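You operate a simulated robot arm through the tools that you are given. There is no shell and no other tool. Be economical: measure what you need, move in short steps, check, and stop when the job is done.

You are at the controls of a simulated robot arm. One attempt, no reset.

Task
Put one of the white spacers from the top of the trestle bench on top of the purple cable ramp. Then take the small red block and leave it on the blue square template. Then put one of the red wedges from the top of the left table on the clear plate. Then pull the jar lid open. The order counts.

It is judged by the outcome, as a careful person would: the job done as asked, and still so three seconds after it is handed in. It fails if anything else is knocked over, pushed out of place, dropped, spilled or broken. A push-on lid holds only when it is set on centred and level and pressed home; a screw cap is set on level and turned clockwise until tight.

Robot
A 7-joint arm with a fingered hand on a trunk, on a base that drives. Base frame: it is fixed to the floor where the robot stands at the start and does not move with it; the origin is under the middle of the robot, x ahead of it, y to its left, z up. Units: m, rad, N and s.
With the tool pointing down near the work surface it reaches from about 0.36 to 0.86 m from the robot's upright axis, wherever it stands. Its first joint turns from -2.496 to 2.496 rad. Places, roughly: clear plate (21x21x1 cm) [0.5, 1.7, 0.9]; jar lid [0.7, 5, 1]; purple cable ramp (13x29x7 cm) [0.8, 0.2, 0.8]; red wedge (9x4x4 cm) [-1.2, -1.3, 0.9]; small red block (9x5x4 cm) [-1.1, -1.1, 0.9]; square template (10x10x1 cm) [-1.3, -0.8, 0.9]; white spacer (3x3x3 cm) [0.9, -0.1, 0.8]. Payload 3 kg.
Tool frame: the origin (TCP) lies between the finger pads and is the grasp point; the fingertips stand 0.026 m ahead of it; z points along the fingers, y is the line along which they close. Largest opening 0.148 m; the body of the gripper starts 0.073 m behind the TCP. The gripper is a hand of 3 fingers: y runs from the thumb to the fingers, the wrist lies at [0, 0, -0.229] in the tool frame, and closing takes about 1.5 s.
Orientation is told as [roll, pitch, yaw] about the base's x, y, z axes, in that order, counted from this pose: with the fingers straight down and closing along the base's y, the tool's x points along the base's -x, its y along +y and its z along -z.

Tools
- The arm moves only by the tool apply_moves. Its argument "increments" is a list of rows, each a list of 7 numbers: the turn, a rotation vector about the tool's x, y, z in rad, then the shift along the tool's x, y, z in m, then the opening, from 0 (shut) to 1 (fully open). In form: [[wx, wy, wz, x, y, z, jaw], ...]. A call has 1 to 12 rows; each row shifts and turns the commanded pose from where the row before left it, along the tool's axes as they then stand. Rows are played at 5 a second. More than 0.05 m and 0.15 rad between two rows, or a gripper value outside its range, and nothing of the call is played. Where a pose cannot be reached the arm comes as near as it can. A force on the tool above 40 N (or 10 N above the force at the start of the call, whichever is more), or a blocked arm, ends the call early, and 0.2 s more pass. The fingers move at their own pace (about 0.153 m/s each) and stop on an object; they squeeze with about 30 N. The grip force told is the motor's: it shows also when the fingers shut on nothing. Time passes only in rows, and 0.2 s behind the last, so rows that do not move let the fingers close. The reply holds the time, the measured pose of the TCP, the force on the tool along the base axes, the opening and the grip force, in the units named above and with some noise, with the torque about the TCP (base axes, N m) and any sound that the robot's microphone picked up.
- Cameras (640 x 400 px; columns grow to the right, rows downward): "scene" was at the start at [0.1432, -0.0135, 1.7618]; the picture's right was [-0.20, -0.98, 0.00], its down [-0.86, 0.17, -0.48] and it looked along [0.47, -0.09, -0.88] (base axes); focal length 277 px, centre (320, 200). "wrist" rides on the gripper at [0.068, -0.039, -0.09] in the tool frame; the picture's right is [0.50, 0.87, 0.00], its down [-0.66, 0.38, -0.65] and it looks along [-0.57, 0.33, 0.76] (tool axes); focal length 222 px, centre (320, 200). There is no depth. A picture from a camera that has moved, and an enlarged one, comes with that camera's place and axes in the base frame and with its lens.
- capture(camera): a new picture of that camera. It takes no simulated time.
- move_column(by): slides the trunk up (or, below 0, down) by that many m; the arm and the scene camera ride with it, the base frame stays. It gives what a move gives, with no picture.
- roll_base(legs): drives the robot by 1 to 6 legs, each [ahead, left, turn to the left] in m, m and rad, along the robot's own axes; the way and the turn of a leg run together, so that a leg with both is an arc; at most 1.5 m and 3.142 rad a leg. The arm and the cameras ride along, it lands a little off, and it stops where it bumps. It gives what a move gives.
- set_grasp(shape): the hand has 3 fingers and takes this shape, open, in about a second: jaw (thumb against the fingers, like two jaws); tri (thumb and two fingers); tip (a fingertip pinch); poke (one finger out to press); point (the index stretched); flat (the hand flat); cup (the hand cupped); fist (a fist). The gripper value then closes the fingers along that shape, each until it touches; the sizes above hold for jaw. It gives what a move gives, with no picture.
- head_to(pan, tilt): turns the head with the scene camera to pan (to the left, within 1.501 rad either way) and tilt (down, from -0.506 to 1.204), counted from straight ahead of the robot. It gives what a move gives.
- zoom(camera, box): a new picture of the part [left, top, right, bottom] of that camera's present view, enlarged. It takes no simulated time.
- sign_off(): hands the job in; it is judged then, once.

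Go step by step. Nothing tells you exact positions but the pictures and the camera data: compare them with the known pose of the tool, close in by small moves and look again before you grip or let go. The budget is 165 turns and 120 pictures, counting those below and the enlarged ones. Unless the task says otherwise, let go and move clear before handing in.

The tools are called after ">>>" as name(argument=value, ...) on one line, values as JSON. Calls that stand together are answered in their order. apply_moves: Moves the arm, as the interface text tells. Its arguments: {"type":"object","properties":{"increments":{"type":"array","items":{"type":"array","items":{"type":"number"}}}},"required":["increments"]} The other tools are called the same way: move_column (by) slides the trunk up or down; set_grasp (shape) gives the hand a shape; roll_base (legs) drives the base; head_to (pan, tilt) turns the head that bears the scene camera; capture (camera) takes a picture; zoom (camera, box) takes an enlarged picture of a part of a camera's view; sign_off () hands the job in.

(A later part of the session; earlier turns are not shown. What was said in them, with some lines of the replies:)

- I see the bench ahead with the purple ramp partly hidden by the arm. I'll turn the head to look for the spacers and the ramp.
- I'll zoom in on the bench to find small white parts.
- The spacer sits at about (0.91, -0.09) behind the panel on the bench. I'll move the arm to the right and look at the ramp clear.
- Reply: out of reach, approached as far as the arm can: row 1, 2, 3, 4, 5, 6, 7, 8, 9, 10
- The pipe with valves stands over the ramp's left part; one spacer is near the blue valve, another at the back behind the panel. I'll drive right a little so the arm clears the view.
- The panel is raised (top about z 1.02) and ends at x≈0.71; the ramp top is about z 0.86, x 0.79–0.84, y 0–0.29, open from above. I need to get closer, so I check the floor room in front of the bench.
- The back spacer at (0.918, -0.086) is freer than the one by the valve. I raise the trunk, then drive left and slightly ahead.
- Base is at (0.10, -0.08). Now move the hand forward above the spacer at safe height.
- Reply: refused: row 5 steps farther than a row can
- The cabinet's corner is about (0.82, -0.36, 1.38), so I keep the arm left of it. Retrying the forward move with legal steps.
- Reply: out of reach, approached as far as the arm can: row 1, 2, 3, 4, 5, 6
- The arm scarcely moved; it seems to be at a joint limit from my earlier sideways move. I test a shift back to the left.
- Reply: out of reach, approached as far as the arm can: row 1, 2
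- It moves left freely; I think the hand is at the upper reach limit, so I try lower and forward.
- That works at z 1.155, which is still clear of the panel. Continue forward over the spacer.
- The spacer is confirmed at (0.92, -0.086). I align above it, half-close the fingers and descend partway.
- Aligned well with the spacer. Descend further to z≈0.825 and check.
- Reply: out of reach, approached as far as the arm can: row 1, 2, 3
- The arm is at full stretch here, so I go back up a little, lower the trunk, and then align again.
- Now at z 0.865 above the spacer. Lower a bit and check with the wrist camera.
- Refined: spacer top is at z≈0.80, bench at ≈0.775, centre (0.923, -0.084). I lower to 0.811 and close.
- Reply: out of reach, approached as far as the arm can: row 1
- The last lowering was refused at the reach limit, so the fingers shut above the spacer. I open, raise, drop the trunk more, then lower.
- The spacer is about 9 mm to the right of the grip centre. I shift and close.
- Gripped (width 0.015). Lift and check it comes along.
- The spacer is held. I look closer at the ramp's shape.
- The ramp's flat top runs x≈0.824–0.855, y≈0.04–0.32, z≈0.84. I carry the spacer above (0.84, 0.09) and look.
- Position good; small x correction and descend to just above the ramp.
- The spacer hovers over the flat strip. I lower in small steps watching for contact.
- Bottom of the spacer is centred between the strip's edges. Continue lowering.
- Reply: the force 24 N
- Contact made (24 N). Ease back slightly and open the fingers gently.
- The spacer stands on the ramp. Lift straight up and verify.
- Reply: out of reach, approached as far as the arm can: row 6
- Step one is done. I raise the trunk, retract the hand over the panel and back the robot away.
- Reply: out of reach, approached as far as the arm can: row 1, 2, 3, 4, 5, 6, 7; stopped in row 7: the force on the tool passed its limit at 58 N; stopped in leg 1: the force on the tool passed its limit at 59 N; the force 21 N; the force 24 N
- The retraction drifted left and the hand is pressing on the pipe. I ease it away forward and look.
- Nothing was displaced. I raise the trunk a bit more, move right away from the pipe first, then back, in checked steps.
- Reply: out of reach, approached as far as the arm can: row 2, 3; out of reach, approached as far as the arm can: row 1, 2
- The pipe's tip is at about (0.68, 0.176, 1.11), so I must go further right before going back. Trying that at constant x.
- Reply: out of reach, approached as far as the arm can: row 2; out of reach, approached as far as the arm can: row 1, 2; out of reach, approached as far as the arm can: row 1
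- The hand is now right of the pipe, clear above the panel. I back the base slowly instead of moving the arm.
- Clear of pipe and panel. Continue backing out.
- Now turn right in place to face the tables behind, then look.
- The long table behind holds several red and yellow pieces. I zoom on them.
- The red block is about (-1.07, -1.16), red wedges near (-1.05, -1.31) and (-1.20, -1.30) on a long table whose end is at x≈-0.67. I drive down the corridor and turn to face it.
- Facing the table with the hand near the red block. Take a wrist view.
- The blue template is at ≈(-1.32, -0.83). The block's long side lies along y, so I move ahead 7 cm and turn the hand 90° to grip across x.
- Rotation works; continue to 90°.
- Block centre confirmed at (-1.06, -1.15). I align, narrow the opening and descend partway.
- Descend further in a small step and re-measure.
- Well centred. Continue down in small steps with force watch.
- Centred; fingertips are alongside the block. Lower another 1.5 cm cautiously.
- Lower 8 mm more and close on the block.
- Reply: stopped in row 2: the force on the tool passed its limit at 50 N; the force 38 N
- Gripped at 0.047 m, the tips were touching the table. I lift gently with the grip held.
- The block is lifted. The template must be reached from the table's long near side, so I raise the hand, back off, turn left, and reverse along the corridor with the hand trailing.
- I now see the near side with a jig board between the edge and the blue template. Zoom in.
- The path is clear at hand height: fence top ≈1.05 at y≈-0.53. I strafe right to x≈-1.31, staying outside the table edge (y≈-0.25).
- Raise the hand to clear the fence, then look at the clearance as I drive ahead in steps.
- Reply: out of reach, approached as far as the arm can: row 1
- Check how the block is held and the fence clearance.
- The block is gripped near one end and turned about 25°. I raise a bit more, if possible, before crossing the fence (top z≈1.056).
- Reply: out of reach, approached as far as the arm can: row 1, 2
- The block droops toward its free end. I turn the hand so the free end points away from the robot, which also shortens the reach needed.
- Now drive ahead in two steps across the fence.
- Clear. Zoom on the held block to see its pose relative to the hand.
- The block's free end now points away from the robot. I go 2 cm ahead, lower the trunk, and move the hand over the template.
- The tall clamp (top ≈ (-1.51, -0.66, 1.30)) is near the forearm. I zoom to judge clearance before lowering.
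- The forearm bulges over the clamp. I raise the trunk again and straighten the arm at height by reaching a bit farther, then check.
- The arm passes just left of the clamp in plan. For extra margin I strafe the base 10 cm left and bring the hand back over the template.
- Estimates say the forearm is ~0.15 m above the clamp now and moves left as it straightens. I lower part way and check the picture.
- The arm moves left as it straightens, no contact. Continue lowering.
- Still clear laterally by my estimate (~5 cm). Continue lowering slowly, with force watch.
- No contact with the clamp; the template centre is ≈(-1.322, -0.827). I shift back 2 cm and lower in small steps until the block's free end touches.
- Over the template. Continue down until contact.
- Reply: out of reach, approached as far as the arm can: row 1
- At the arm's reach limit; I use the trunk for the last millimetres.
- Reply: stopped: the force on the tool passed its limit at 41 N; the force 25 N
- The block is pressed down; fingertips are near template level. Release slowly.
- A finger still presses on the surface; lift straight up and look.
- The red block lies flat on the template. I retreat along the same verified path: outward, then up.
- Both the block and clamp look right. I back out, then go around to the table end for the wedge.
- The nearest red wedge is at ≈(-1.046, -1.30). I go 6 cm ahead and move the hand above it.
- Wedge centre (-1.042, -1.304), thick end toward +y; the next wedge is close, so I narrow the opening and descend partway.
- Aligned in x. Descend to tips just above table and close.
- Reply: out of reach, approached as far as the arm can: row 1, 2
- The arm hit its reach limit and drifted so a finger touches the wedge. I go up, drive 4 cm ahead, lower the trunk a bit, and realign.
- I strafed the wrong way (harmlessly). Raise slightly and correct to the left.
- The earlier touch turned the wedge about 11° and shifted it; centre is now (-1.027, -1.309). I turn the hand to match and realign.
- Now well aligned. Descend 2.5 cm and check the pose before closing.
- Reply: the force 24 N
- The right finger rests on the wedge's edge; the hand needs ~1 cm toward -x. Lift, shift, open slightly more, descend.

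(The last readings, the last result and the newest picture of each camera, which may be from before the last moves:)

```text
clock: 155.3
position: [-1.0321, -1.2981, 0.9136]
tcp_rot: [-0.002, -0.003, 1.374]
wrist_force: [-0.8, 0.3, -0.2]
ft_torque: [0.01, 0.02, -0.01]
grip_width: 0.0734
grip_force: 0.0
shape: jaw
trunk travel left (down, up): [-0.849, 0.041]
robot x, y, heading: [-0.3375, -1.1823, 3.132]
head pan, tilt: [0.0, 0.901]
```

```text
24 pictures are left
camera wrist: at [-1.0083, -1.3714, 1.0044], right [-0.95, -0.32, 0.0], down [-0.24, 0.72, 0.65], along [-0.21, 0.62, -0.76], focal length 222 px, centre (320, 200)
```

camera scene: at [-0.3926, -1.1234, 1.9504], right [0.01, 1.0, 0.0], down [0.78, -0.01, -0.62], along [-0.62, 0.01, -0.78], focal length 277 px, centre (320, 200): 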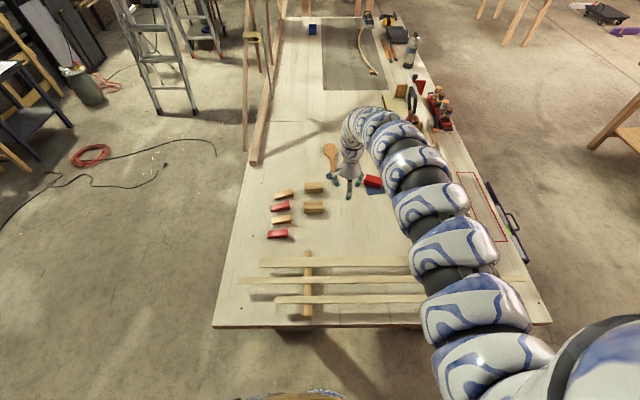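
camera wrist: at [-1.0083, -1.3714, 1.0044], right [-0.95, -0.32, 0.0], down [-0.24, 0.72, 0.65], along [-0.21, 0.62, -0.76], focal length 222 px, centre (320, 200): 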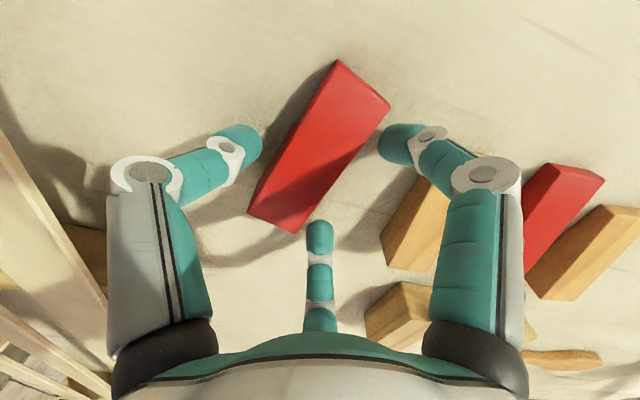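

Free now at z 0.914. Close.

>>> apply_moves(increments=[[0, 0, 0, 0, 0, 0, 0.4], [0, 0, 0, 0, 0, 0, 0.3], [0, 0, 0, 0, 0, 0, 0.2], [0, 0, 0, 0, 0, 0, 0.1], [0, 0, 0, 0, 0, 0, 0], [0, 0, 0, 0, 0, 0, 0], [0, 0, 0, 0, 0, 0, 0], [0, 0, 0, 0, 0, 0, 0]])

>>> capture(camera="wrist")

```text
clock: 157.1
position: [-1.0338, -1.2989, 0.9144]
tcp_rot: [0.001, -0.001, 1.374]
wrist_force: [-0.6, 0.8, 0.5]
ft_torque: [0.02, 0.01, 0.0]
grip_width: 0.0333
grip_force: 29.8
shape: jaw
trunk travel left (down, up): [-0.849, 0.041]
robot x, y, heading: [-0.337, -1.1835, 3.141]
head pan, tilt: [0.0, 0.901]
```

```text
23 pictures are left
camera wrist: at [-1.0081, -1.3718, 1.0049], right [-0.95, -0.32, 0.0], down [-0.24, 0.72, 0.65], along [-0.21, 0.62, -0.76], focal length 222 px, centre (320, 200)
```

wrist: 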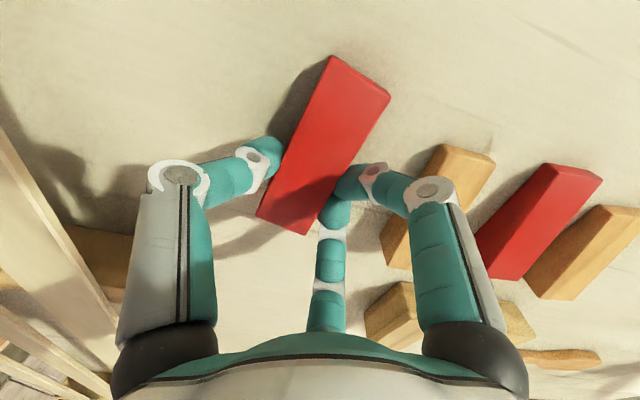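

Gripped at about the wedge's centre of mass. Lift.

>>> apply_moves(increments=[[0, 0, 0, 0, 0, -0.03, 0], [0, 0, 0, 0, 0, -0.05, 0], [0, 0, 0, 0, 0, -0.05, 0], [0, 0, 0, 0, 0, -0.04, 0]])

>>> move_column(by=0.04)

>>> capture(camera="wrist")

```text
clock: 158.1
position: [-1.0317, -1.2987, 1.0849]
tcp_rot: [0.001, -0.004, 1.375]
wrist_force: [0.0, -0.2, -2.1]
ft_torque: [0.02, 0.01, 0.0]
grip_width: 0.033
grip_force: 29.9
shape: jaw
trunk travel left (down, up): [-0.849, 0.041]
robot x, y, heading: [-0.3353, -1.1855, 3.138]
head pan, tilt: [0.0, 0.901]
```

```text
clock: 158.9
position: [-1.0329, -1.2979, 1.1236]
tcp_rot: [-0.001, -0.001, 1.373]
wrist_force: [-0.4, 0.1, -1.1]
ft_torque: [0.0, 0.0, 0.0]
grip_width: 0.033
grip_force: 30.1
shape: jaw
trunk travel left (down, up): [-0.889, 0.001]
robot x, y, heading: [-0.3399, -1.1805, 3.14]
head pan, tilt: [0.0, 0.901]
```

```text
22 pictures are left
camera wrist: at [-1.008, -1.3721, 1.2145], right [-0.95, -0.32, 0.0], down [-0.24, 0.72, 0.65], along [-0.21, 0.62, -0.76], focal length 222 px, centre (320, 200)
```

wrist: 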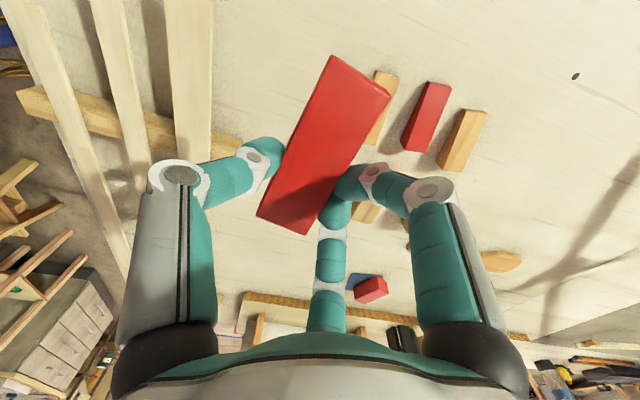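

The wedge is firmly held and level. I back off, turn left, and reverse up the corridor toward the drawer cabinet with the clear plate at ≈(0.5, 1.66).

>>> roll_base(legs=[[-0.1, 0, 0], [0, 0, 1.57]])

>>> roll_base(legs=[[-1.5, 0, 0]])

>>> head_to(pan=1.5, tilt=0.5)

>>> capture(camera="scene")

```text
clock: 163.9
position: [-0.1229, -1.8788, 1.1229]
tcp_rot: [0.0, -0.001, 2.95]
wrist_force: [1.2, -0.4, -0.6]
ft_torque: [0.01, 0.02, 0.0]
grip_width: 0.033
grip_force: 30.6
shape: jaw
trunk travel left (down, up): [-0.889, 0.001]
robot x, y, heading: [-0.2397, -1.1834, -1.573]
head pan, tilt: [0.0, 0.901]
```

```text
clock: 171.4
position: [-0.1215, -0.3634, 1.1236]
tcp_rot: [-0.003, -0.002, 2.963]
wrist_force: [-0.3, -0.7, -0.5]
ft_torque: [-0.01, 0.0, 0.04]
grip_width: 0.0326
grip_force: 29.9
shape: jaw
trunk travel left (down, up): [-0.889, 0.001]
robot x, y, heading: [-0.2447, 0.3284, -1.562]
head pan, tilt: [0.0, 0.901]
```

```text
clock: 173.0
position: [-0.1213, -0.363, 1.1228]
tcp_rot: [0.0, -0.002, 2.963]
wrist_force: [0.0, -0.2, -0.4]
ft_torque: [-0.01, 0.0, 0.0]
grip_width: 0.0329
grip_force: 30.2
shape: jaw
trunk travel left (down, up): [-0.889, 0.001]
robot x, y, heading: [-0.2445, 0.3293, -1.56]
head pan, tilt: [1.499, 0.499]
```

```text
21 pictures are left
camera scene: at [-0.1565, 0.2432, 1.9843], right [-0.06, -1.0, 0.0], down [-0.48, 0.03, -0.88], along [0.88, -0.05, -0.48], focal length 277 px, centre (320, 200)
```

scene: 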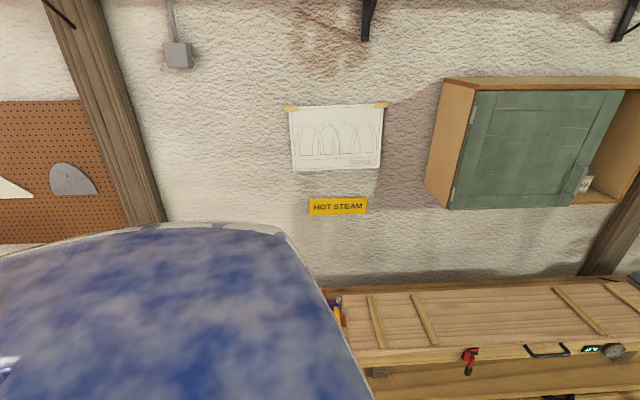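

Continue reversing to y≈1.65, then turn to face the cabinet.

>>> roll_base(legs=[[-1.32, 0, 0]])

>>> roll_base(legs=[[0, 0, 1.56]])

>>> head_to(pan=0.0, tilt=0.8)

>>> capture(camera="scene")

```text
clock: 179.6
position: [-0.1368, 0.9527, 1.1239]
tcp_rot: [-0.002, -0.001, 2.971]
wrist_force: [-0.3, -0.6, -0.2]
ft_torque: [0.01, -0.02, 0.01]
grip_width: 0.033
grip_force: 30.0
shape: jaw
trunk travel left (down, up): [-0.889, 0.001]
robot x, y, heading: [-0.2684, 1.6421, -1.551]
head pan, tilt: [1.499, 0.499]
```

```text
clock: 183.7
position: [0.4285, 1.7401, 1.1246]
tcp_rot: [0.0, -0.001, -1.795]
wrist_force: [0.7, 0.6, 0.1]
ft_torque: [-0.04, -0.03, 0.02]
grip_width: 0.0325
grip_force: 29.5
shape: jaw
trunk travel left (down, up): [-0.889, 0.001]
robot x, y, heading: [-0.2662, 1.6442, -0.037]
head pan, tilt: [1.499, 0.499]
```

```text
clock: 185.3
position: [0.428, 1.7408, 1.1234]
tcp_rot: [0.0, -0.002, -1.794]
wrist_force: [-0.1, 0.0, 0.6]
ft_torque: [-0.01, -0.01, 0.0]
grip_width: 0.0326
grip_force: 30.0
shape: jaw
trunk travel left (down, up): [-0.889, 0.001]
robot x, y, heading: [-0.2685, 1.6442, -0.032]
head pan, tilt: [0.0, 0.799]
```

```text
20 pictures are left
camera scene: at [-0.1088, 1.6388, 1.9583], right [-0.03, -1.0, 0.0], down [-0.72, 0.02, -0.7], along [0.7, -0.02, -0.72], focal length 277 px, centre (320, 200)
```

scene: 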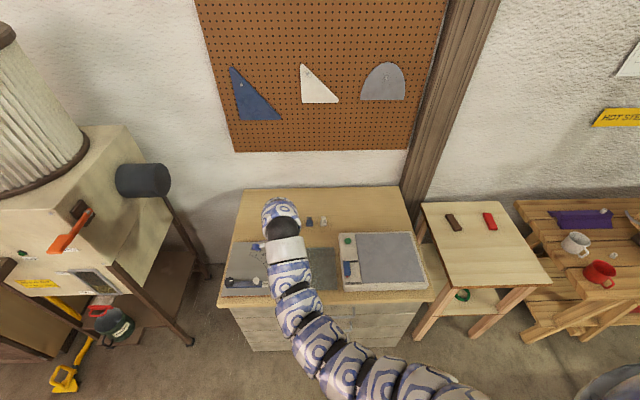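

The clear plate seems to lie under the arm at ≈(320,268) in the picture. Zoom in.

>>> zoom(camera="scene", box=[210, 190, 370, 300])

>>> capture(camera="wrist")

```text
3.64 times, centred on (290, 245) of scene
camera zoom: at [-0.1088, 1.6388, 1.9583], right [-0.03, -1.0, 0.0], down [-0.72, 0.02, -0.7], along [0.7, -0.02, -0.72], focal length 1008 px, centre (429, 36)
```

zoom: 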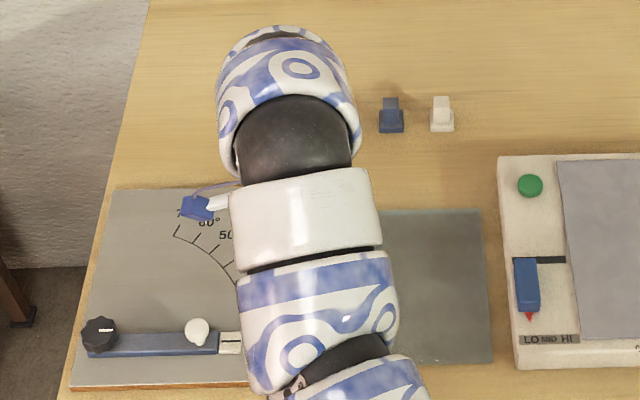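

```text
18 pictures are left
camera wrist: at [0.4058, 1.8145, 1.2143], right [0.96, 0.3, 0.0], down [0.22, -0.72, 0.65], along [0.19, -0.63, -0.76], focal length 222 px, centre (320, 200)
```

wrist: 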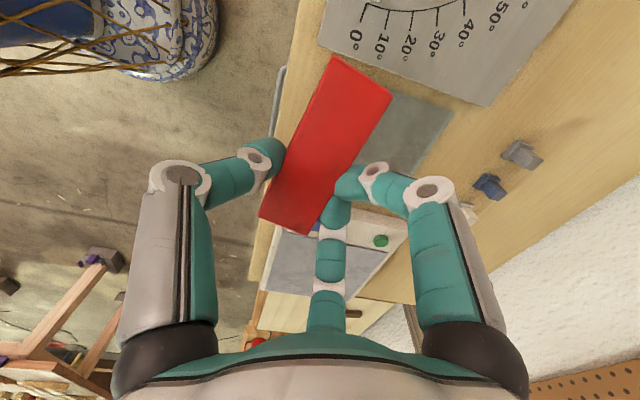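

The plate centre is ≈(0.538, 1.656), top ≈0.86–0.88. Drive 10 cm ahead, shift over it, and lower partway.

>>> roll_base(legs=[[0.1, 0, 0]])

>>> apply_moves(increments=[[0, 0, 0, -0.0285, 0.01, 0, 0], [0, 0, 0, -0.0285, 0.01, 0, 0], [0, 0, 0, -0.0285, 0.01, 0, 0], [0, 0, 0, 0, 0, 0.04, 0], [0, 0, 0, 0, 0, 0.04, 0], [0, 0, 0, 0, 0, 0.04, 0], [0, 0, 0, 0, 0, 0.04, 0]])

>>> capture(camera="wrist")

>>> zoom(camera="scene", box=[200, 180, 400, 305])

```text
clock: 186.4
position: [0.5315, 1.735, 1.1236]
tcp_rot: [-0.001, 0.0, -1.794]
wrist_force: [0.2, 0.2, -1.9]
ft_torque: [0.01, 0.04, 0.0]
grip_width: 0.0325
grip_force: 29.2
shape: jaw
trunk travel left (down, up): [-0.889, 0.001]
robot x, y, heading: [-0.1684, 1.6416, -0.03]
head pan, tilt: [0.0, 0.799]
```

```text
clock: 188.0
position: [0.5387, 1.6467, 0.9649]
tcp_rot: [0.001, -0.001, -1.797]
wrist_force: [-0.5, 0.7, 0.1]
ft_torque: [0.0, 0.03, -0.02]
grip_width: 0.0325
grip_force: 30.4
shape: jaw
trunk travel left (down, up): [-0.889, 0.001]
robot x, y, heading: [-0.1703, 1.6416, -0.035]
head pan, tilt: [0.0, 0.799]
```

```text
17 pictures are left
camera wrist: at [0.5165, 1.7205, 1.055], right [0.96, 0.29, 0.0], down [0.22, -0.72, 0.65], along [0.19, -0.63, -0.76], focal length 222 px, centre (320, 200)
```

wrist: 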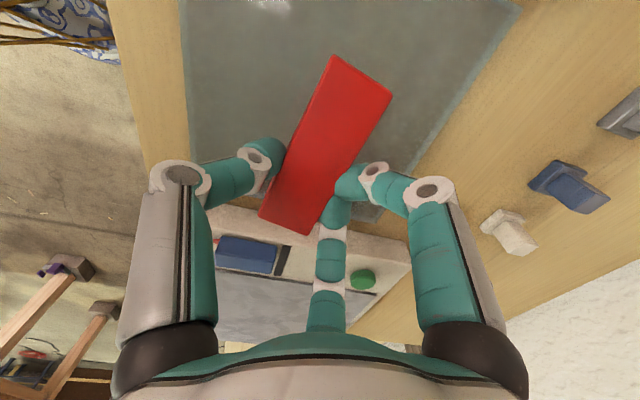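

```text
3.20 times, centred on (300, 242) of scene
camera zoom: at [-0.0083, 1.6345, 1.9583], right [-0.03, -1.0, 0.0], down [-0.72, 0.02, -0.7], along [0.7, -0.02, -0.72], focal length 887 px, centre (384, 64)
```

zoom: 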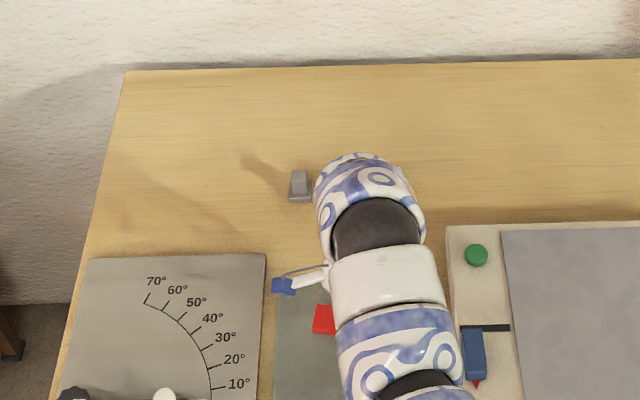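

The wedge is over the plate. Lower with force watch.

>>> apply_moves(increments=[[0, 0, 0, 0, 0, 0.02, 0], [0, 0, 0, 0, 0, 0.01, 0], [0, 0, 0, 0, 0, 0.008, 0], [0, 0, 0, 0, 0, 0.006, 0]])

>>> zoom(camera="wrist", box=[200, 20, 440, 250])

```text
clock: 189.0
position: [0.5376, 1.645, 0.9199]
tcp_rot: [-0.002, -0.006, -1.796]
wrist_force: [0.2, -0.1, -0.4]
ft_torque: [0.03, -0.02, -0.01]
grip_width: 0.0327
grip_force: 29.5
shape: jaw
trunk travel left (down, up): [-0.889, 0.001]
robot x, y, heading: [-0.1687, 1.6439, -0.033]
head pan, tilt: [0.0, 0.799]
```

```text
1.74 times, centred on (320, 135) of wrist
camera zoom: at [0.5161, 1.719, 1.0099], right [0.96, 0.29, 0.0], down [0.22, -0.72, 0.66], along [0.19, -0.63, -0.76], focal length 386 px, centre (320, 313)
```

zoom: 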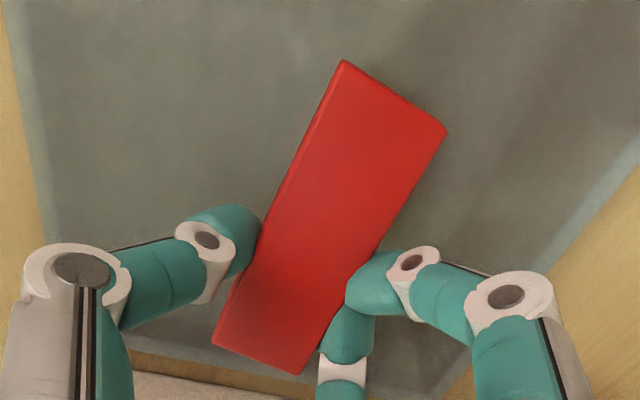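

>>> apply_moves(increments=[[0, 0, 0, 0, 0, 0.005, 0], [0, 0, 0, 0, 0, 0.004, 0], [0, 0, 0, 0, 0, 0.004, 0]])

```text
clock: 189.8
position: [0.5402, 1.6457, 0.9078]
tcp_rot: [-0.001, -0.001, -1.797]
wrist_force: [0.2, 0.1, -0.1]
ft_torque: [-0.01, 0.03, 0.02]
grip_width: 0.0325
grip_force: 29.9
shape: jaw
trunk travel left (down, up): [-0.889, 0.001]
robot x, y, heading: [-0.1673, 1.6384, -0.033]
head pan, tilt: [0.0, 0.799]
```

No contact yet at 0.908; keep lowering by small steps.

>>> apply_moves(increments=[[0, 0, 0, 0, 0, 0.004, 0], [0, 0, 0, 0, 0, 0.003, 0], [0, 0, 0, 0, 0, 0.003, 0]])

>>> apply_moves(increments=[[0, 0, 0, 0, 0, 0.003, 0], [0, 0, 0, 0, 0, 0.003, 0]])

```text
clock: 190.6
position: [0.5385, 1.6454, 0.9004]
tcp_rot: [0.005, 0.001, -1.797]
wrist_force: [0.8, -0.1, 37.6]
ft_torque: [0.16, 0.47, -0.01]
grip_width: 0.0337
grip_force: 29.7
shape: jaw
trunk travel left (down, up): [-0.889, 0.001]
robot x, y, heading: [-0.17, 1.6412, -0.035]
head pan, tilt: [0.0, 0.799]
```

```text
clock: 191.0
position: [0.5406, 1.6459, 0.8992]
tcp_rot: [0.009, 0.002, -1.799]
wrist_force: [-5.9, -1.3, 34.4]
ft_torque: [0.1, 0.62, 0.06]
grip_width: 0.0343
grip_force: 29.9
shape: jaw
trunk travel left (down, up): [-0.889, 0.001]
robot x, y, heading: [-0.1697, 1.6422, -0.032]
head pan, tilt: [0.0, 0.799]
stopped in row 1: the force on the tool passed its limit at 50 N (the readings are from after the stop); the commanded pose is now the measured one
```

Firm contact on the plate. Ease up slightly and release.

>>> apply_moves(increments=[[0, 0, 0, 0, 0, -0.002, 0], [0, 0, 0, 0, 0, 0, 0.2], [0, 0, 0, 0, 0, 0, 0.35], [0, 0, 0, 0, 0, 0, 0.5], [0, 0, 0, 0, 0, 0, 0.5], [0, 0, 0, 0, 0, 0, 0.5]])

>>> apply_moves(increments=[[0, 0, 0, 0, 0, -0.02, 0.5], [0, 0, 0, 0, 0, -0.05, 0.5], [0, 0, 0, 0, 0, -0.05, 0.5], [0, 0, 0, 0, 0, -0.05, 0.5]])

>>> capture(camera="wrist")

```text
clock: 192.4
position: [0.5401, 1.6462, 0.8979]
tcp_rot: [0.003, -0.001, -1.799]
wrist_force: [0.8, 0.5, 0.2]
ft_torque: [-0.01, 0.02, 0.0]
grip_width: 0.0733
grip_force: 0.1
shape: jaw
trunk travel left (down, up): [-0.889, 0.001]
robot x, y, heading: [-0.1695, 1.6387, -0.04]
head pan, tilt: [0.0, 0.799]
```

```text
clock: 193.4
position: [0.5416, 1.6469, 1.0692]
tcp_rot: [0.003, 0.0, -1.797]
wrist_force: [-0.6, -0.7, -0.8]
ft_torque: [-0.03, 0.0, 0.02]
grip_width: 0.0737
grip_force: 0.1
shape: jaw
trunk travel left (down, up): [-0.889, 0.001]
robot x, y, heading: [-0.17, 1.6414, -0.033]
head pan, tilt: [0.0, 0.799]
```

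```text
14 pictures are left
camera wrist: at [0.5182, 1.721, 1.1593], right [0.96, 0.29, 0.0], down [0.22, -0.72, 0.65], along [0.19, -0.63, -0.76], focal length 222 px, centre (320, 200)
```

wrist: 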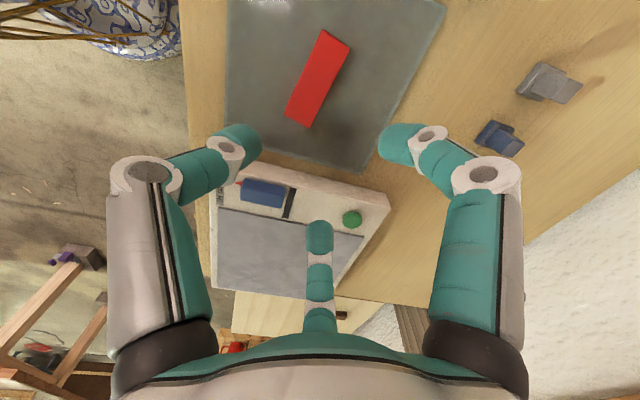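

The red wedge lies on the clear plate. Now back off, turn to face along +y, and look for the jar.

>>> roll_base(legs=[[-0.3, 0, 0]])

>>> roll_base(legs=[[0, 0, 1.6]])

>>> head_to(pan=-0.3, tilt=0.35)

>>> capture(camera="scene")

```text
clock: 195.5
position: [0.2369, 1.6564, 1.0699]
tcp_rot: [0.003, 0.0, -1.799]
wrist_force: [0.2, -0.8, 0.2]
ft_torque: [-0.01, -0.02, 0.01]
grip_width: 0.0738
grip_force: 0.0
shape: jaw
trunk travel left (down, up): [-0.889, 0.001]
robot x, y, heading: [-0.4718, 1.6494, -0.035]
head pan, tilt: [0.0, 0.799]
```

```text
clock: 199.8
position: [-0.4961, 2.3624, 1.0682]
tcp_rot: [0.003, -0.001, -0.202]
wrist_force: [-0.7, -0.6, 0.4]
ft_torque: [-0.03, 0.04, 0.0]
grip_width: 0.0737
grip_force: 0.1
shape: jaw
trunk travel left (down, up): [-0.889, 0.001]
robot x, y, heading: [-0.472, 1.6493, 1.56]
head pan, tilt: [0.0, 0.799]
```

```text
clock: 200.7
position: [-0.4958, 2.3632, 1.0686]
tcp_rot: [0.003, 0.001, -0.202]
wrist_force: [0.1, 0.3, 0.7]
ft_torque: [-0.02, 0.01, 0.01]
grip_width: 0.0738
grip_force: 0.0
shape: jaw
trunk travel left (down, up): [-0.889, 0.001]
robot x, y, heading: [-0.4726, 1.6505, 1.562]
head pan, tilt: [-0.3, 0.351]
```

```text
13 pictures are left
camera scene: at [-0.4444, 1.82, 1.9979], right [0.95, -0.3, 0.0], down [-0.1, -0.33, -0.94], along [0.28, 0.89, -0.34], focal length 277 px, centre (320, 200)
```

scene: 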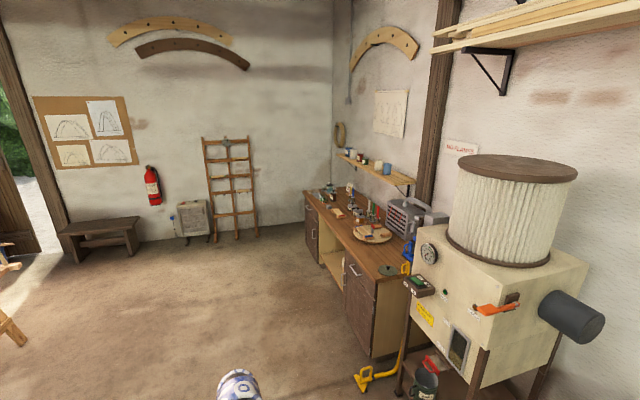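

The far cabinet along the right wall must hold the jar. Zoom.

>>> zoom(camera="scene", box=[295, 140, 455, 290])

```text
2.67 times, centred on (375, 215) of scene
camera zoom: at [-0.4444, 1.82, 1.9979], right [0.95, -0.3, 0.0], down [-0.1, -0.33, -0.94], along [0.28, 0.89, -0.34], focal length 739 px, centre (173, 160)
```

zoom: 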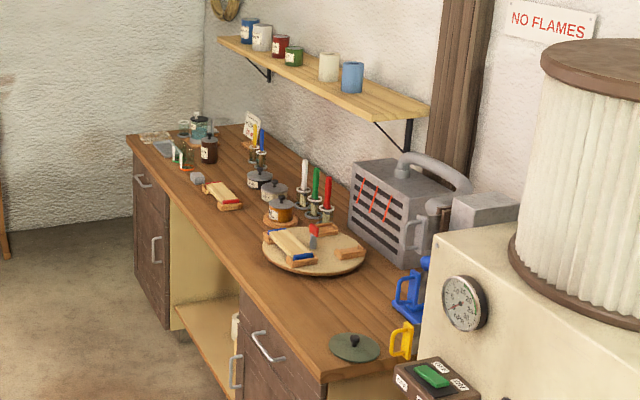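

The target jar should be the teal one at ≈(0.69, 4.99) at the far end of the counter (front edge x≈0.37). I drive there, turning to face it before approaching.

>>> roll_base(legs=[[1.4, 0, 0], [1.25, 0, 0]])

>>> roll_base(legs=[[0, 0, -1.57]])

>>> roll_base(legs=[[0, 0.55, 0]])

>>> head_to(pan=0.15, tilt=0.6)

>>> capture(camera="scene")

```text
clock: 213.5
position: [-0.4976, 4.999, 1.069]
tcp_rot: [0.003, 0.0, -0.193]
wrist_force: [-0.2, 0.4, 0.4]
ft_torque: [0.02, 0.03, -0.01]
grip_width: 0.0737
grip_force: 0.1
shape: jaw
trunk travel left (down, up): [-0.889, 0.001]
robot x, y, heading: [-0.4708, 4.2914, 1.568]
head pan, tilt: [-0.3, 0.351]
```

```text
clock: 217.7
position: [0.239, 4.3127, 1.0684]
tcp_rot: [0.003, -0.001, -1.768]
wrist_force: [-0.3, 0.0, -0.3]
ft_torque: [0.0, -0.06, 0.01]
grip_width: 0.0738
grip_force: 0.2
shape: jaw
trunk travel left (down, up): [-0.889, 0.001]
robot x, y, heading: [-0.468, 4.286, -0.005]
head pan, tilt: [-0.3, 0.351]
```

```text
clock: 220.9
position: [0.2383, 4.8755, 1.0678]
tcp_rot: [0.003, 0.0, -1.756]
wrist_force: [-0.4, -0.7, 0.6]
ft_torque: [-0.02, -0.04, 0.02]
grip_width: 0.0741
grip_force: 0.0
shape: jaw
trunk travel left (down, up): [-0.889, 0.001]
robot x, y, heading: [-0.4719, 4.841, 0.009]
head pan, tilt: [-0.3, 0.351]
```

```text
clock: 221.8
position: [0.2398, 4.8745, 1.0681]
tcp_rot: [0.004, 0.0, -1.756]
wrist_force: [-0.3, 0.3, 0.9]
ft_torque: [0.0, -0.03, -0.03]
grip_width: 0.0737
grip_force: 0.1
shape: jaw
trunk travel left (down, up): [-0.889, 0.001]
robot x, y, heading: [-0.4669, 4.8453, 0.006]
head pan, tilt: [0.15, 0.6]
```

```text
11 pictures are left
camera scene: at [-0.3035, 4.8558, 1.9753], right [0.15, -0.99, 0.0], down [-0.56, -0.09, -0.83], along [0.82, 0.13, -0.56], focal length 277 px, centre (320, 200)
```

scene: 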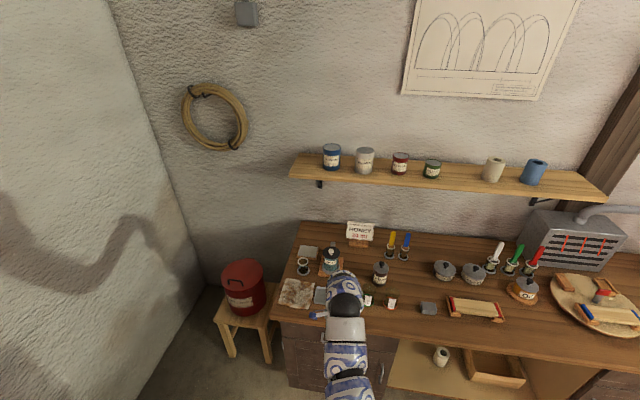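

The jar stands near (331, 260) by the honey card. Zoom on it.

>>> zoom(camera="scene", box=[290, 220, 386, 290])

```text
5.71 times, centred on (338, 255) of scene
camera zoom: at [-0.3035, 4.8558, 1.9753], right [0.15, -0.99, 0.0], down [-0.56, -0.09, -0.83], along [0.82, 0.13, -0.56], focal length 1584 px, centre (217, -114)
```

zoom: 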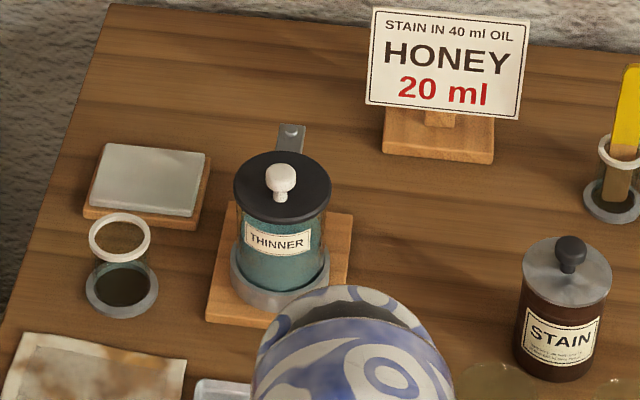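

It is a THINNER jar with a dark knobbed lid and what looks like a hinge strap at its back. I raise the hand, turn it so the fingers close along y, and drive closer for a wrist view.

>>> apply_moves(increments=[[0, 0, -0.1463, 0, 0, -0.02, 0.5], [0, 0, -0.1463, 0, 0, -0.02, 0.5], [0, 0, -0.1463, 0, 0, 0, 0.5], [0, 0, -0.1463, 0, 0, 0, 0.5], [0, 0, -0.1463, 0, 0, 0, 0.5], [0, 0, -0.1463, 0, 0, 0, 0.5], [0, 0, -0.1463, 0, 0, 0, 0.5], [0, 0, -0.1463, 0, 0, 0, 0.5], [0, 0, -0.1463, 0, 0, 0, 0.5], [0, 0, -0.1463, 0, 0, 0, 0.5], [0, 0, -0.1463, 0, 0, 0, 0.5], [0, 0, -0.1463, 0, 0, 0, 0.5]])

>>> roll_base(legs=[[0.33, 0, 0]])

>>> capture(camera="wrist")

```text
clock: 224.4
position: [0.2388, 4.8763, 1.1088]
tcp_rot: [0.001, -0.002, 0.0]
wrist_force: [-0.1, 0.6, -0.2]
ft_torque: [0.01, -0.01, -0.01]
grip_width: 0.0738
grip_force: 0.1
shape: jaw
trunk travel left (down, up): [-0.889, 0.001]
robot x, y, heading: [-0.4722, 4.8448, 0.009]
head pan, tilt: [0.15, 0.6]
```

```text
clock: 226.6
position: [0.5649, 4.8776, 1.1081]
tcp_rot: [-0.001, -0.001, -0.001]
wrist_force: [-0.1, -0.3, 0.4]
ft_torque: [0.01, 0.01, -0.01]
grip_width: 0.0738
grip_force: 0.2
shape: jaw
trunk travel left (down, up): [-0.889, 0.001]
robot x, y, heading: [-0.1437, 4.8423, 0.009]
head pan, tilt: [0.15, 0.6]
```

```text
9 pictures are left
camera wrist: at [0.4977, 4.8382, 1.1986], right [-0.5, 0.87, 0.0], down [0.65, 0.38, 0.66], along [0.57, 0.33, -0.76], focal length 222 px, centre (320, 200)
```

wrist: 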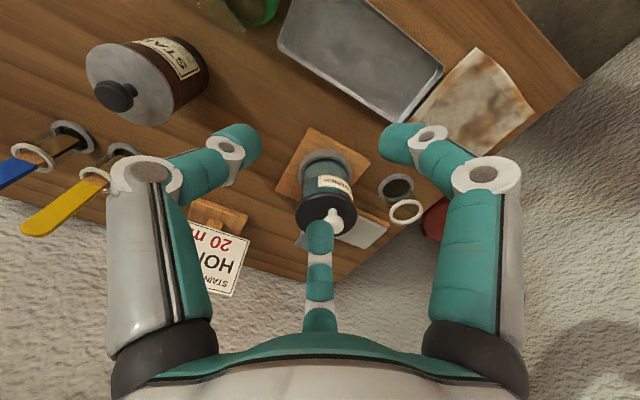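

Zoom on the lid from the wrist camera to see the hinge.

>>> zoom(camera="wrist", box=[264, 110, 408, 260])

```text
2.67 times, centred on (336, 185) of wrist
camera zoom: at [0.4977, 4.8382, 1.1986], right [-0.5, 0.87, 0.0], down [0.65, 0.38, 0.66], along [0.57, 0.33, -0.76], focal length 592 px, centre (277, 240)
```

zoom: 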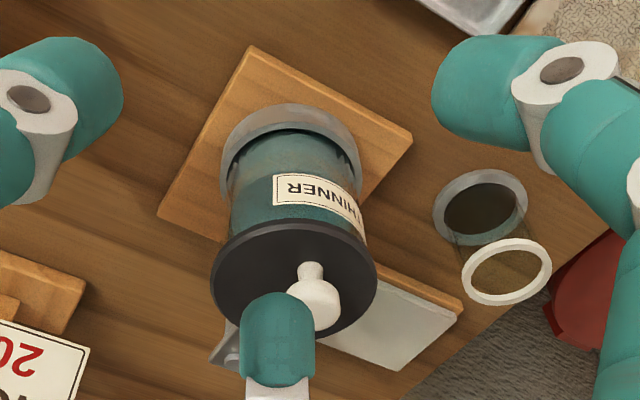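

The lid is hinged toward +x (hinge near x≈0.73), with the knob at ≈(0.668, 4.954, 1.015). I drive 12 cm nearer and place the hand above the knob.

>>> roll_base(legs=[[0.12, 0, 0]])

>>> apply_moves(increments=[[0, 0, 0, 0.008, 0.038, 0, 0.5], [0, 0, 0, 0.009, 0.038, 0, 0.5], [0, 0, 0, 0, 0, 0.03, 0.5]])

>>> capture(camera="wrist")

```text
clock: 227.8
position: [0.6874, 4.8778, 1.1061]
tcp_rot: [0.001, -0.001, -0.004]
wrist_force: [-0.4, -0.2, 0.4]
ft_torque: [0.01, 0.03, 0.01]
grip_width: 0.074
grip_force: 0.1
shape: jaw
trunk travel left (down, up): [-0.889, 0.001]
robot x, y, heading: [-0.0228, 4.8488, 0.004]
head pan, tilt: [0.15, 0.6]
```

```text
clock: 228.6
position: [0.6703, 4.952, 1.0788]
tcp_rot: [0.0, 0.0, -0.001]
wrist_force: [-0.1, 0.2, 0.9]
ft_torque: [0.02, 0.02, 0.0]
grip_width: 0.0736
grip_force: 0.0
shape: jaw
trunk travel left (down, up): [-0.889, 0.001]
robot x, y, heading: [-0.0231, 4.8432, 0.005]
head pan, tilt: [0.15, 0.6]
```

```text
7 pictures are left
camera wrist: at [0.6022, 4.9133, 1.1688], right [-0.5, 0.87, 0.0], down [0.66, 0.38, 0.65], along [0.57, 0.33, -0.76], focal length 222 px, centre (320, 200)
```

wrist: 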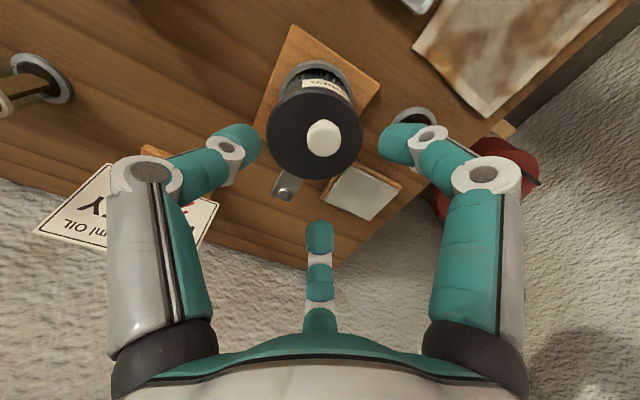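

Knob at (0.664, 4.951), well centred. Descend, probing for the lid top gently.

>>> apply_moves(increments=[[0, 0, 0, 0.005, 0, 0.02, 0.5], [0, 0, 0, 0, 0, 0.015, 0.5], [0, 0, 0, 0, 0, 0.006, 0.5]])

>>> capture(camera="wrist")

```text
clock: 229.4
position: [0.6651, 4.9512, 1.0374]
tcp_rot: [-0.001, -0.003, -0.004]
wrist_force: [-0.9, 0.0, -0.3]
ft_torque: [0.02, 0.02, -0.03]
grip_width: 0.074
grip_force: 0.1
shape: jaw
trunk travel left (down, up): [-0.889, 0.001]
robot x, y, heading: [-0.0259, 4.8432, 0.004]
head pan, tilt: [0.15, 0.6]
```

```text
6 pictures are left
camera wrist: at [0.5968, 4.9133, 1.1278], right [-0.5, 0.87, 0.0], down [0.65, 0.38, 0.66], along [0.57, 0.32, -0.75], focal length 222 px, centre (320, 200)
```

wrist: 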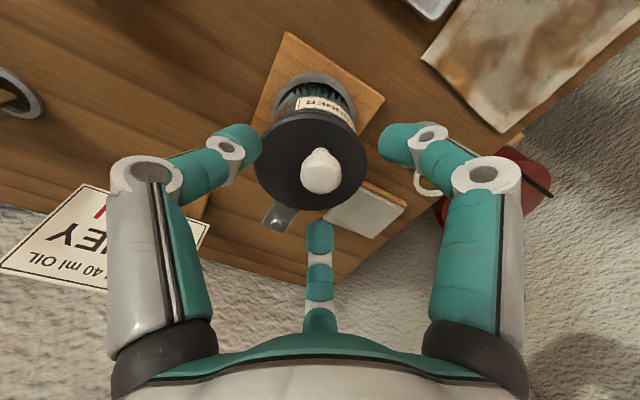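

Lower a bit to 1.031 and close on the knob.

>>> apply_moves(increments=[[0, 0, 0, 0, 0, 0.006, 0.5], [0, 0, 0, 0, 0, 0, 0.35], [0, 0, 0, 0, 0, 0, 0.2], [0, 0, 0, 0, 0, 0, 0.1], [0, 0, 0, 0, 0, 0, 0], [0, 0, 0, 0, 0, 0, 0], [0, 0, 0, 0, 0, 0, 0], [0, 0, 0, 0, 0, 0, 0]])

```text
clock: 231.2
position: [0.6638, 4.9524, 1.0322]
tcp_rot: [0.002, -0.003, -0.007]
wrist_force: [0.6, 0.3, -0.1]
ft_torque: [-0.01, -0.03, -0.04]
grip_width: 0.0168
grip_force: 30.3
shape: jaw
trunk travel left (down, up): [-0.889, 0.001]
robot x, y, heading: [-0.0255, 4.8457, 0.013]
head pan, tilt: [0.15, 0.6]
```

Knob gripped (0.017). Test with a small upward pull.

>>> apply_moves(increments=[[0, 0, 0, 0, 0, -0.004, 0], [0, 0, 0, 0, 0, -0.004, 0]])

```text
clock: 231.8
position: [0.6632, 4.9538, 1.0416]
tcp_rot: [0.0, -0.006, -0.004]
wrist_force: [-0.4, 0.9, -0.2]
ft_torque: [0.01, -0.02, -0.02]
grip_width: 0.0128
grip_force: 30.2
shape: jaw
trunk travel left (down, up): [-0.889, 0.001]
robot x, y, heading: [-0.0243, 4.8462, 0.006]
head pan, tilt: [0.15, 0.6]
```

The fingers slid off the knob's top; I need to grip lower. Open, descend about 1 cm further while watching force, and close again.

>>> apply_moves(increments=[[0, 0, 0, 0, 0, 0, 0.35], [0, 0, 0, 0, 0, 0, 0.35], [0, 0, 0, 0, 0, 0.008, 0.35], [0, 0, 0, 0, 0, 0.006, 0.35], [0, 0, 0, 0, 0, 0.004, 0.35]])

```text
clock: 232.7
position: [0.6651, 4.9545, 1.0387]
tcp_rot: [0.004, -0.015, -0.004]
wrist_force: [-5.1, -2.0, 33.5]
ft_torque: [-0.88, -0.13, -0.15]
grip_width: 0.0517
grip_force: 0.1
shape: jaw
trunk travel left (down, up): [-0.889, 0.001]
robot x, y, heading: [-0.0269, 4.8451, 0.006]
head pan, tilt: [0.15, 0.6]
stopped in row 4: the force on the tool passed its limit at 41 N (the readings are from after the stop); the commanded pose is now the measured one
```

Unexpected contact on the thumb side; look.

>>> apply_moves(increments=[[0, 0, 0, 0, 0, -0.01, 0.35]])

>>> capture(camera="wrist")

```text
clock: 233.1
position: [0.6643, 4.9533, 1.0423]
tcp_rot: [0.0, -0.004, -0.004]
wrist_force: [-0.3, 1.3, 2.8]
ft_torque: [-0.11, -0.04, 0.01]
grip_width: 0.0513
grip_force: 0.1
shape: jaw
trunk travel left (down, up): [-0.889, 0.001]
robot x, y, heading: [-0.0233, 4.8465, 0.003]
head pan, tilt: [0.15, 0.6]
```

```text
5 pictures are left
camera wrist: at [0.5969, 4.9144, 1.1327], right [-0.5, 0.87, 0.0], down [0.65, 0.38, 0.66], along [0.57, 0.32, -0.75], focal length 222 px, centre (320, 200)
```

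wrist: 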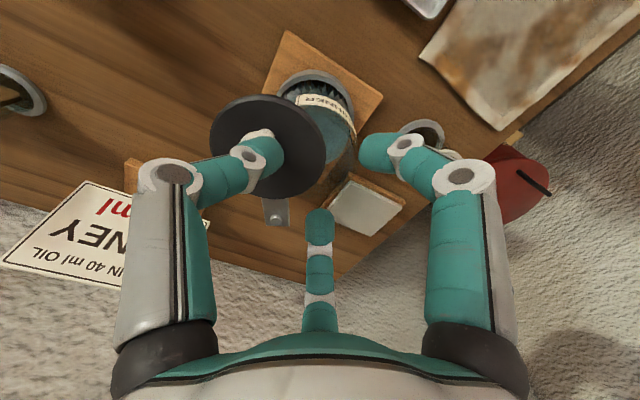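

The lid has swung sideways about a vertical pin at ≈(0.735, 4.953): it is a swing lid, now ~30° open with the knob at ≈(0.676, 4.918). I raise, close the fingers, and come down beside the knob to push it round further.

>>> apply_moves(increments=[[0, 0, 0, 0, 0, -0.02, 0.35], [0, 0, 0, 0, 0, -0.02, 0.35], [0, 0, 0, 0.008, 0, 0, 0], [0, 0, 0, 0, 0, 0, 0], [0, 0, 0, 0, 0, 0, 0], [0, 0, 0, 0, 0, 0, 0]])

>>> apply_moves(increments=[[0, 0, 0, 0, 0, 0.02, 0], [0, 0, 0, 0, 0, 0.015, 0], [0, 0, 0, 0, 0, 0.008, 0]])

>>> capture(camera="wrist")

```text
clock: 234.4
position: [0.6578, 4.953, 1.083]
tcp_rot: [0.002, -0.006, -0.004]
wrist_force: [-0.1, -0.3, 0.8]
ft_torque: [-0.01, 0.05, -0.01]
grip_width: 0.0
grip_force: 29.5
shape: jaw
trunk travel left (down, up): [-0.889, 0.001]
robot x, y, heading: [-0.0225, 4.8441, 0.007]
head pan, tilt: [0.15, 0.6]
```

```text
clock: 235.2
position: [0.6571, 4.9542, 1.0405]
tcp_rot: [0.002, -0.007, -0.003]
wrist_force: [-0.2, -0.4, 0.3]
ft_torque: [-0.02, -0.02, 0.01]
grip_width: 0.0003
grip_force: 29.6
shape: jaw
trunk travel left (down, up): [-0.889, 0.001]
robot x, y, heading: [-0.0227, 4.8439, 0.007]
head pan, tilt: [0.15, 0.6]
```

```text
4 pictures are left
camera wrist: at [0.5888, 4.9153, 1.1302], right [-0.5, 0.87, 0.0], down [0.65, 0.38, 0.66], along [0.57, 0.33, -0.75], focal length 222 px, centre (320, 200)
```

wrist: 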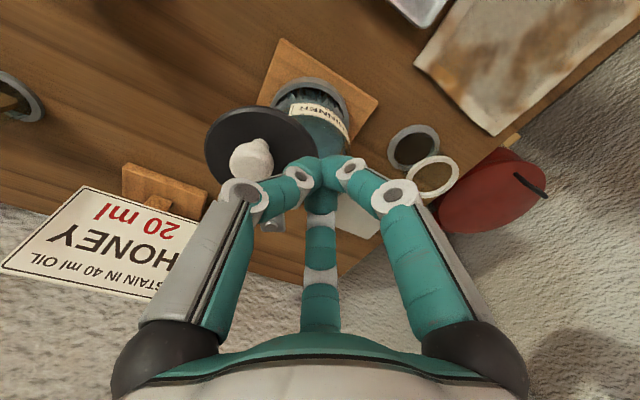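

The closed fingertips are beside the knob. Now push along the arc in small steps.

>>> apply_moves(increments=[[0, 0, 0, 0, -0.004, 0.004, 0], [0, 0, 0, -0.005, -0.01, 0, 0], [0, 0, 0, -0.0075, -0.0175, 0, 0], [0, 0, 0, -0.0075, -0.0175, 0, 0], [0, 0, 0, -0.0155, -0.0115, 0, 0], [0, 0, 0, -0.0155, -0.0115, 0, 0]])

>>> capture(camera="wrist")

```text
clock: 236.7
position: [0.7057, 4.8805, 1.0354]
tcp_rot: [0.001, -0.006, -0.003]
wrist_force: [-0.2, 1.0, 0.1]
ft_torque: [0.03, 0.02, -0.02]
grip_width: 0.0001
grip_force: 29.9
shape: jaw
trunk travel left (down, up): [-0.889, 0.001]
robot x, y, heading: [-0.0203, 4.8429, 0.001]
head pan, tilt: [0.15, 0.6]
```

```text
3 pictures are left
camera wrist: at [0.6394, 4.8422, 1.1266], right [-0.5, 0.87, 0.0], down [0.65, 0.38, 0.66], along [0.57, 0.33, -0.75], focal length 222 px, centre (320, 200)
```

wrist: 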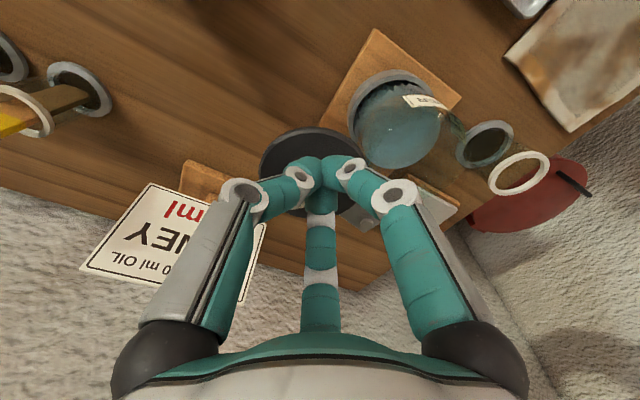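

The jar mouth is uncovered. A little more push to bring the lid fully aside.

>>> apply_moves(increments=[[0, 0, 0, -0.009, -0.002, 0, 0], [0, 0, 0, -0.009, 0.001, 0, 0]])

>>> apply_moves(increments=[[0, 0, 0, 0.006, 0, 0, 0], [0, 0, 0, 0, 0, -0.03, 0], [0, 0, 0, 0, 0, -0.04, 0], [0, 0, 0, 0.04, 0, 0, 0], [0, 0, 0, 0.04, 0, 0, 0]])

>>> roll_base(legs=[[-0.25, 0, 0]])

>>> zoom(camera="scene", box=[270, 170, 430, 290])

```text
clock: 237.2
position: [0.7278, 4.8803, 1.0372]
tcp_rot: [0.001, -0.009, -0.003]
wrist_force: [-0.8, -0.6, -0.4]
ft_torque: [-0.03, 0.03, 0.02]
grip_width: 0.0
grip_force: 30.0
shape: jaw
trunk travel left (down, up): [-0.889, 0.001]
robot x, y, heading: [-0.0226, 4.8387, 0.006]
head pan, tilt: [0.15, 0.6]
```

```text
clock: 238.4
position: [0.6391, 4.8796, 1.1076]
tcp_rot: [0.003, -0.007, -0.005]
wrist_force: [-0.4, -0.5, 0.3]
ft_torque: [0.03, 0.0, -0.04]
grip_width: 0.0
grip_force: 29.6
shape: jaw
trunk travel left (down, up): [-0.889, 0.001]
robot x, y, heading: [-0.0233, 4.8459, 0.004]
head pan, tilt: [0.15, 0.6]
```

```text
clock: 240.3
position: [0.385, 4.8777, 1.1071]
tcp_rot: [0.002, -0.01, -0.008]
wrist_force: [0.3, 0.0, 0.3]
ft_torque: [0.02, -0.02, 0.02]
grip_width: 0.0
grip_force: 30.3
shape: jaw
trunk travel left (down, up): [-0.889, 0.001]
robot x, y, heading: [-0.2779, 4.843, 0.001]
head pan, tilt: [0.15, 0.6]
```

```text
3.33 times, centred on (350, 230) of scene
camera zoom: at [-0.1122, 4.8568, 1.9754], right [0.15, -0.99, 0.0], down [-0.56, -0.09, -0.83], along [0.82, 0.12, -0.56], focal length 924 px, centre (220, 100)
```

zoom: 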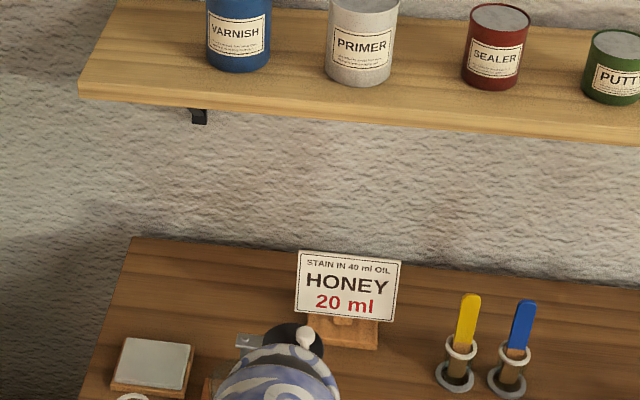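

The lid is swung fully aside, the sign next to it still stands, and the hand is clear, so I hand the job in.

>>> sign_off()

```text
The job is handed in.
```

I did all four steps in the order you gave, and the job is handed in.

- **Spacer:** it stands upright on top of the purple ramp.
- **Red block:** it lies flat on the blue template. I placed it at an angle, so its far end comes right to the template's edge or slightly past it.
- **Red wedge:** it rests on the clear plate.
- **Jar lid:** it turned out to swing sideways rather than lift. I pushed it fully round by its knob, and the jar mouth is uncovered.

- **Pipe contact:** while pulling back after the spacer, the hand pressed against the copper pipe by the ramp at about 58 N. Pictures afterwards showed nothing displaced.
- **Wedge nudge:** a finger turned the red wedge about 11 degrees on the table before I picked it up. It is the same wedge that is now on the plate.
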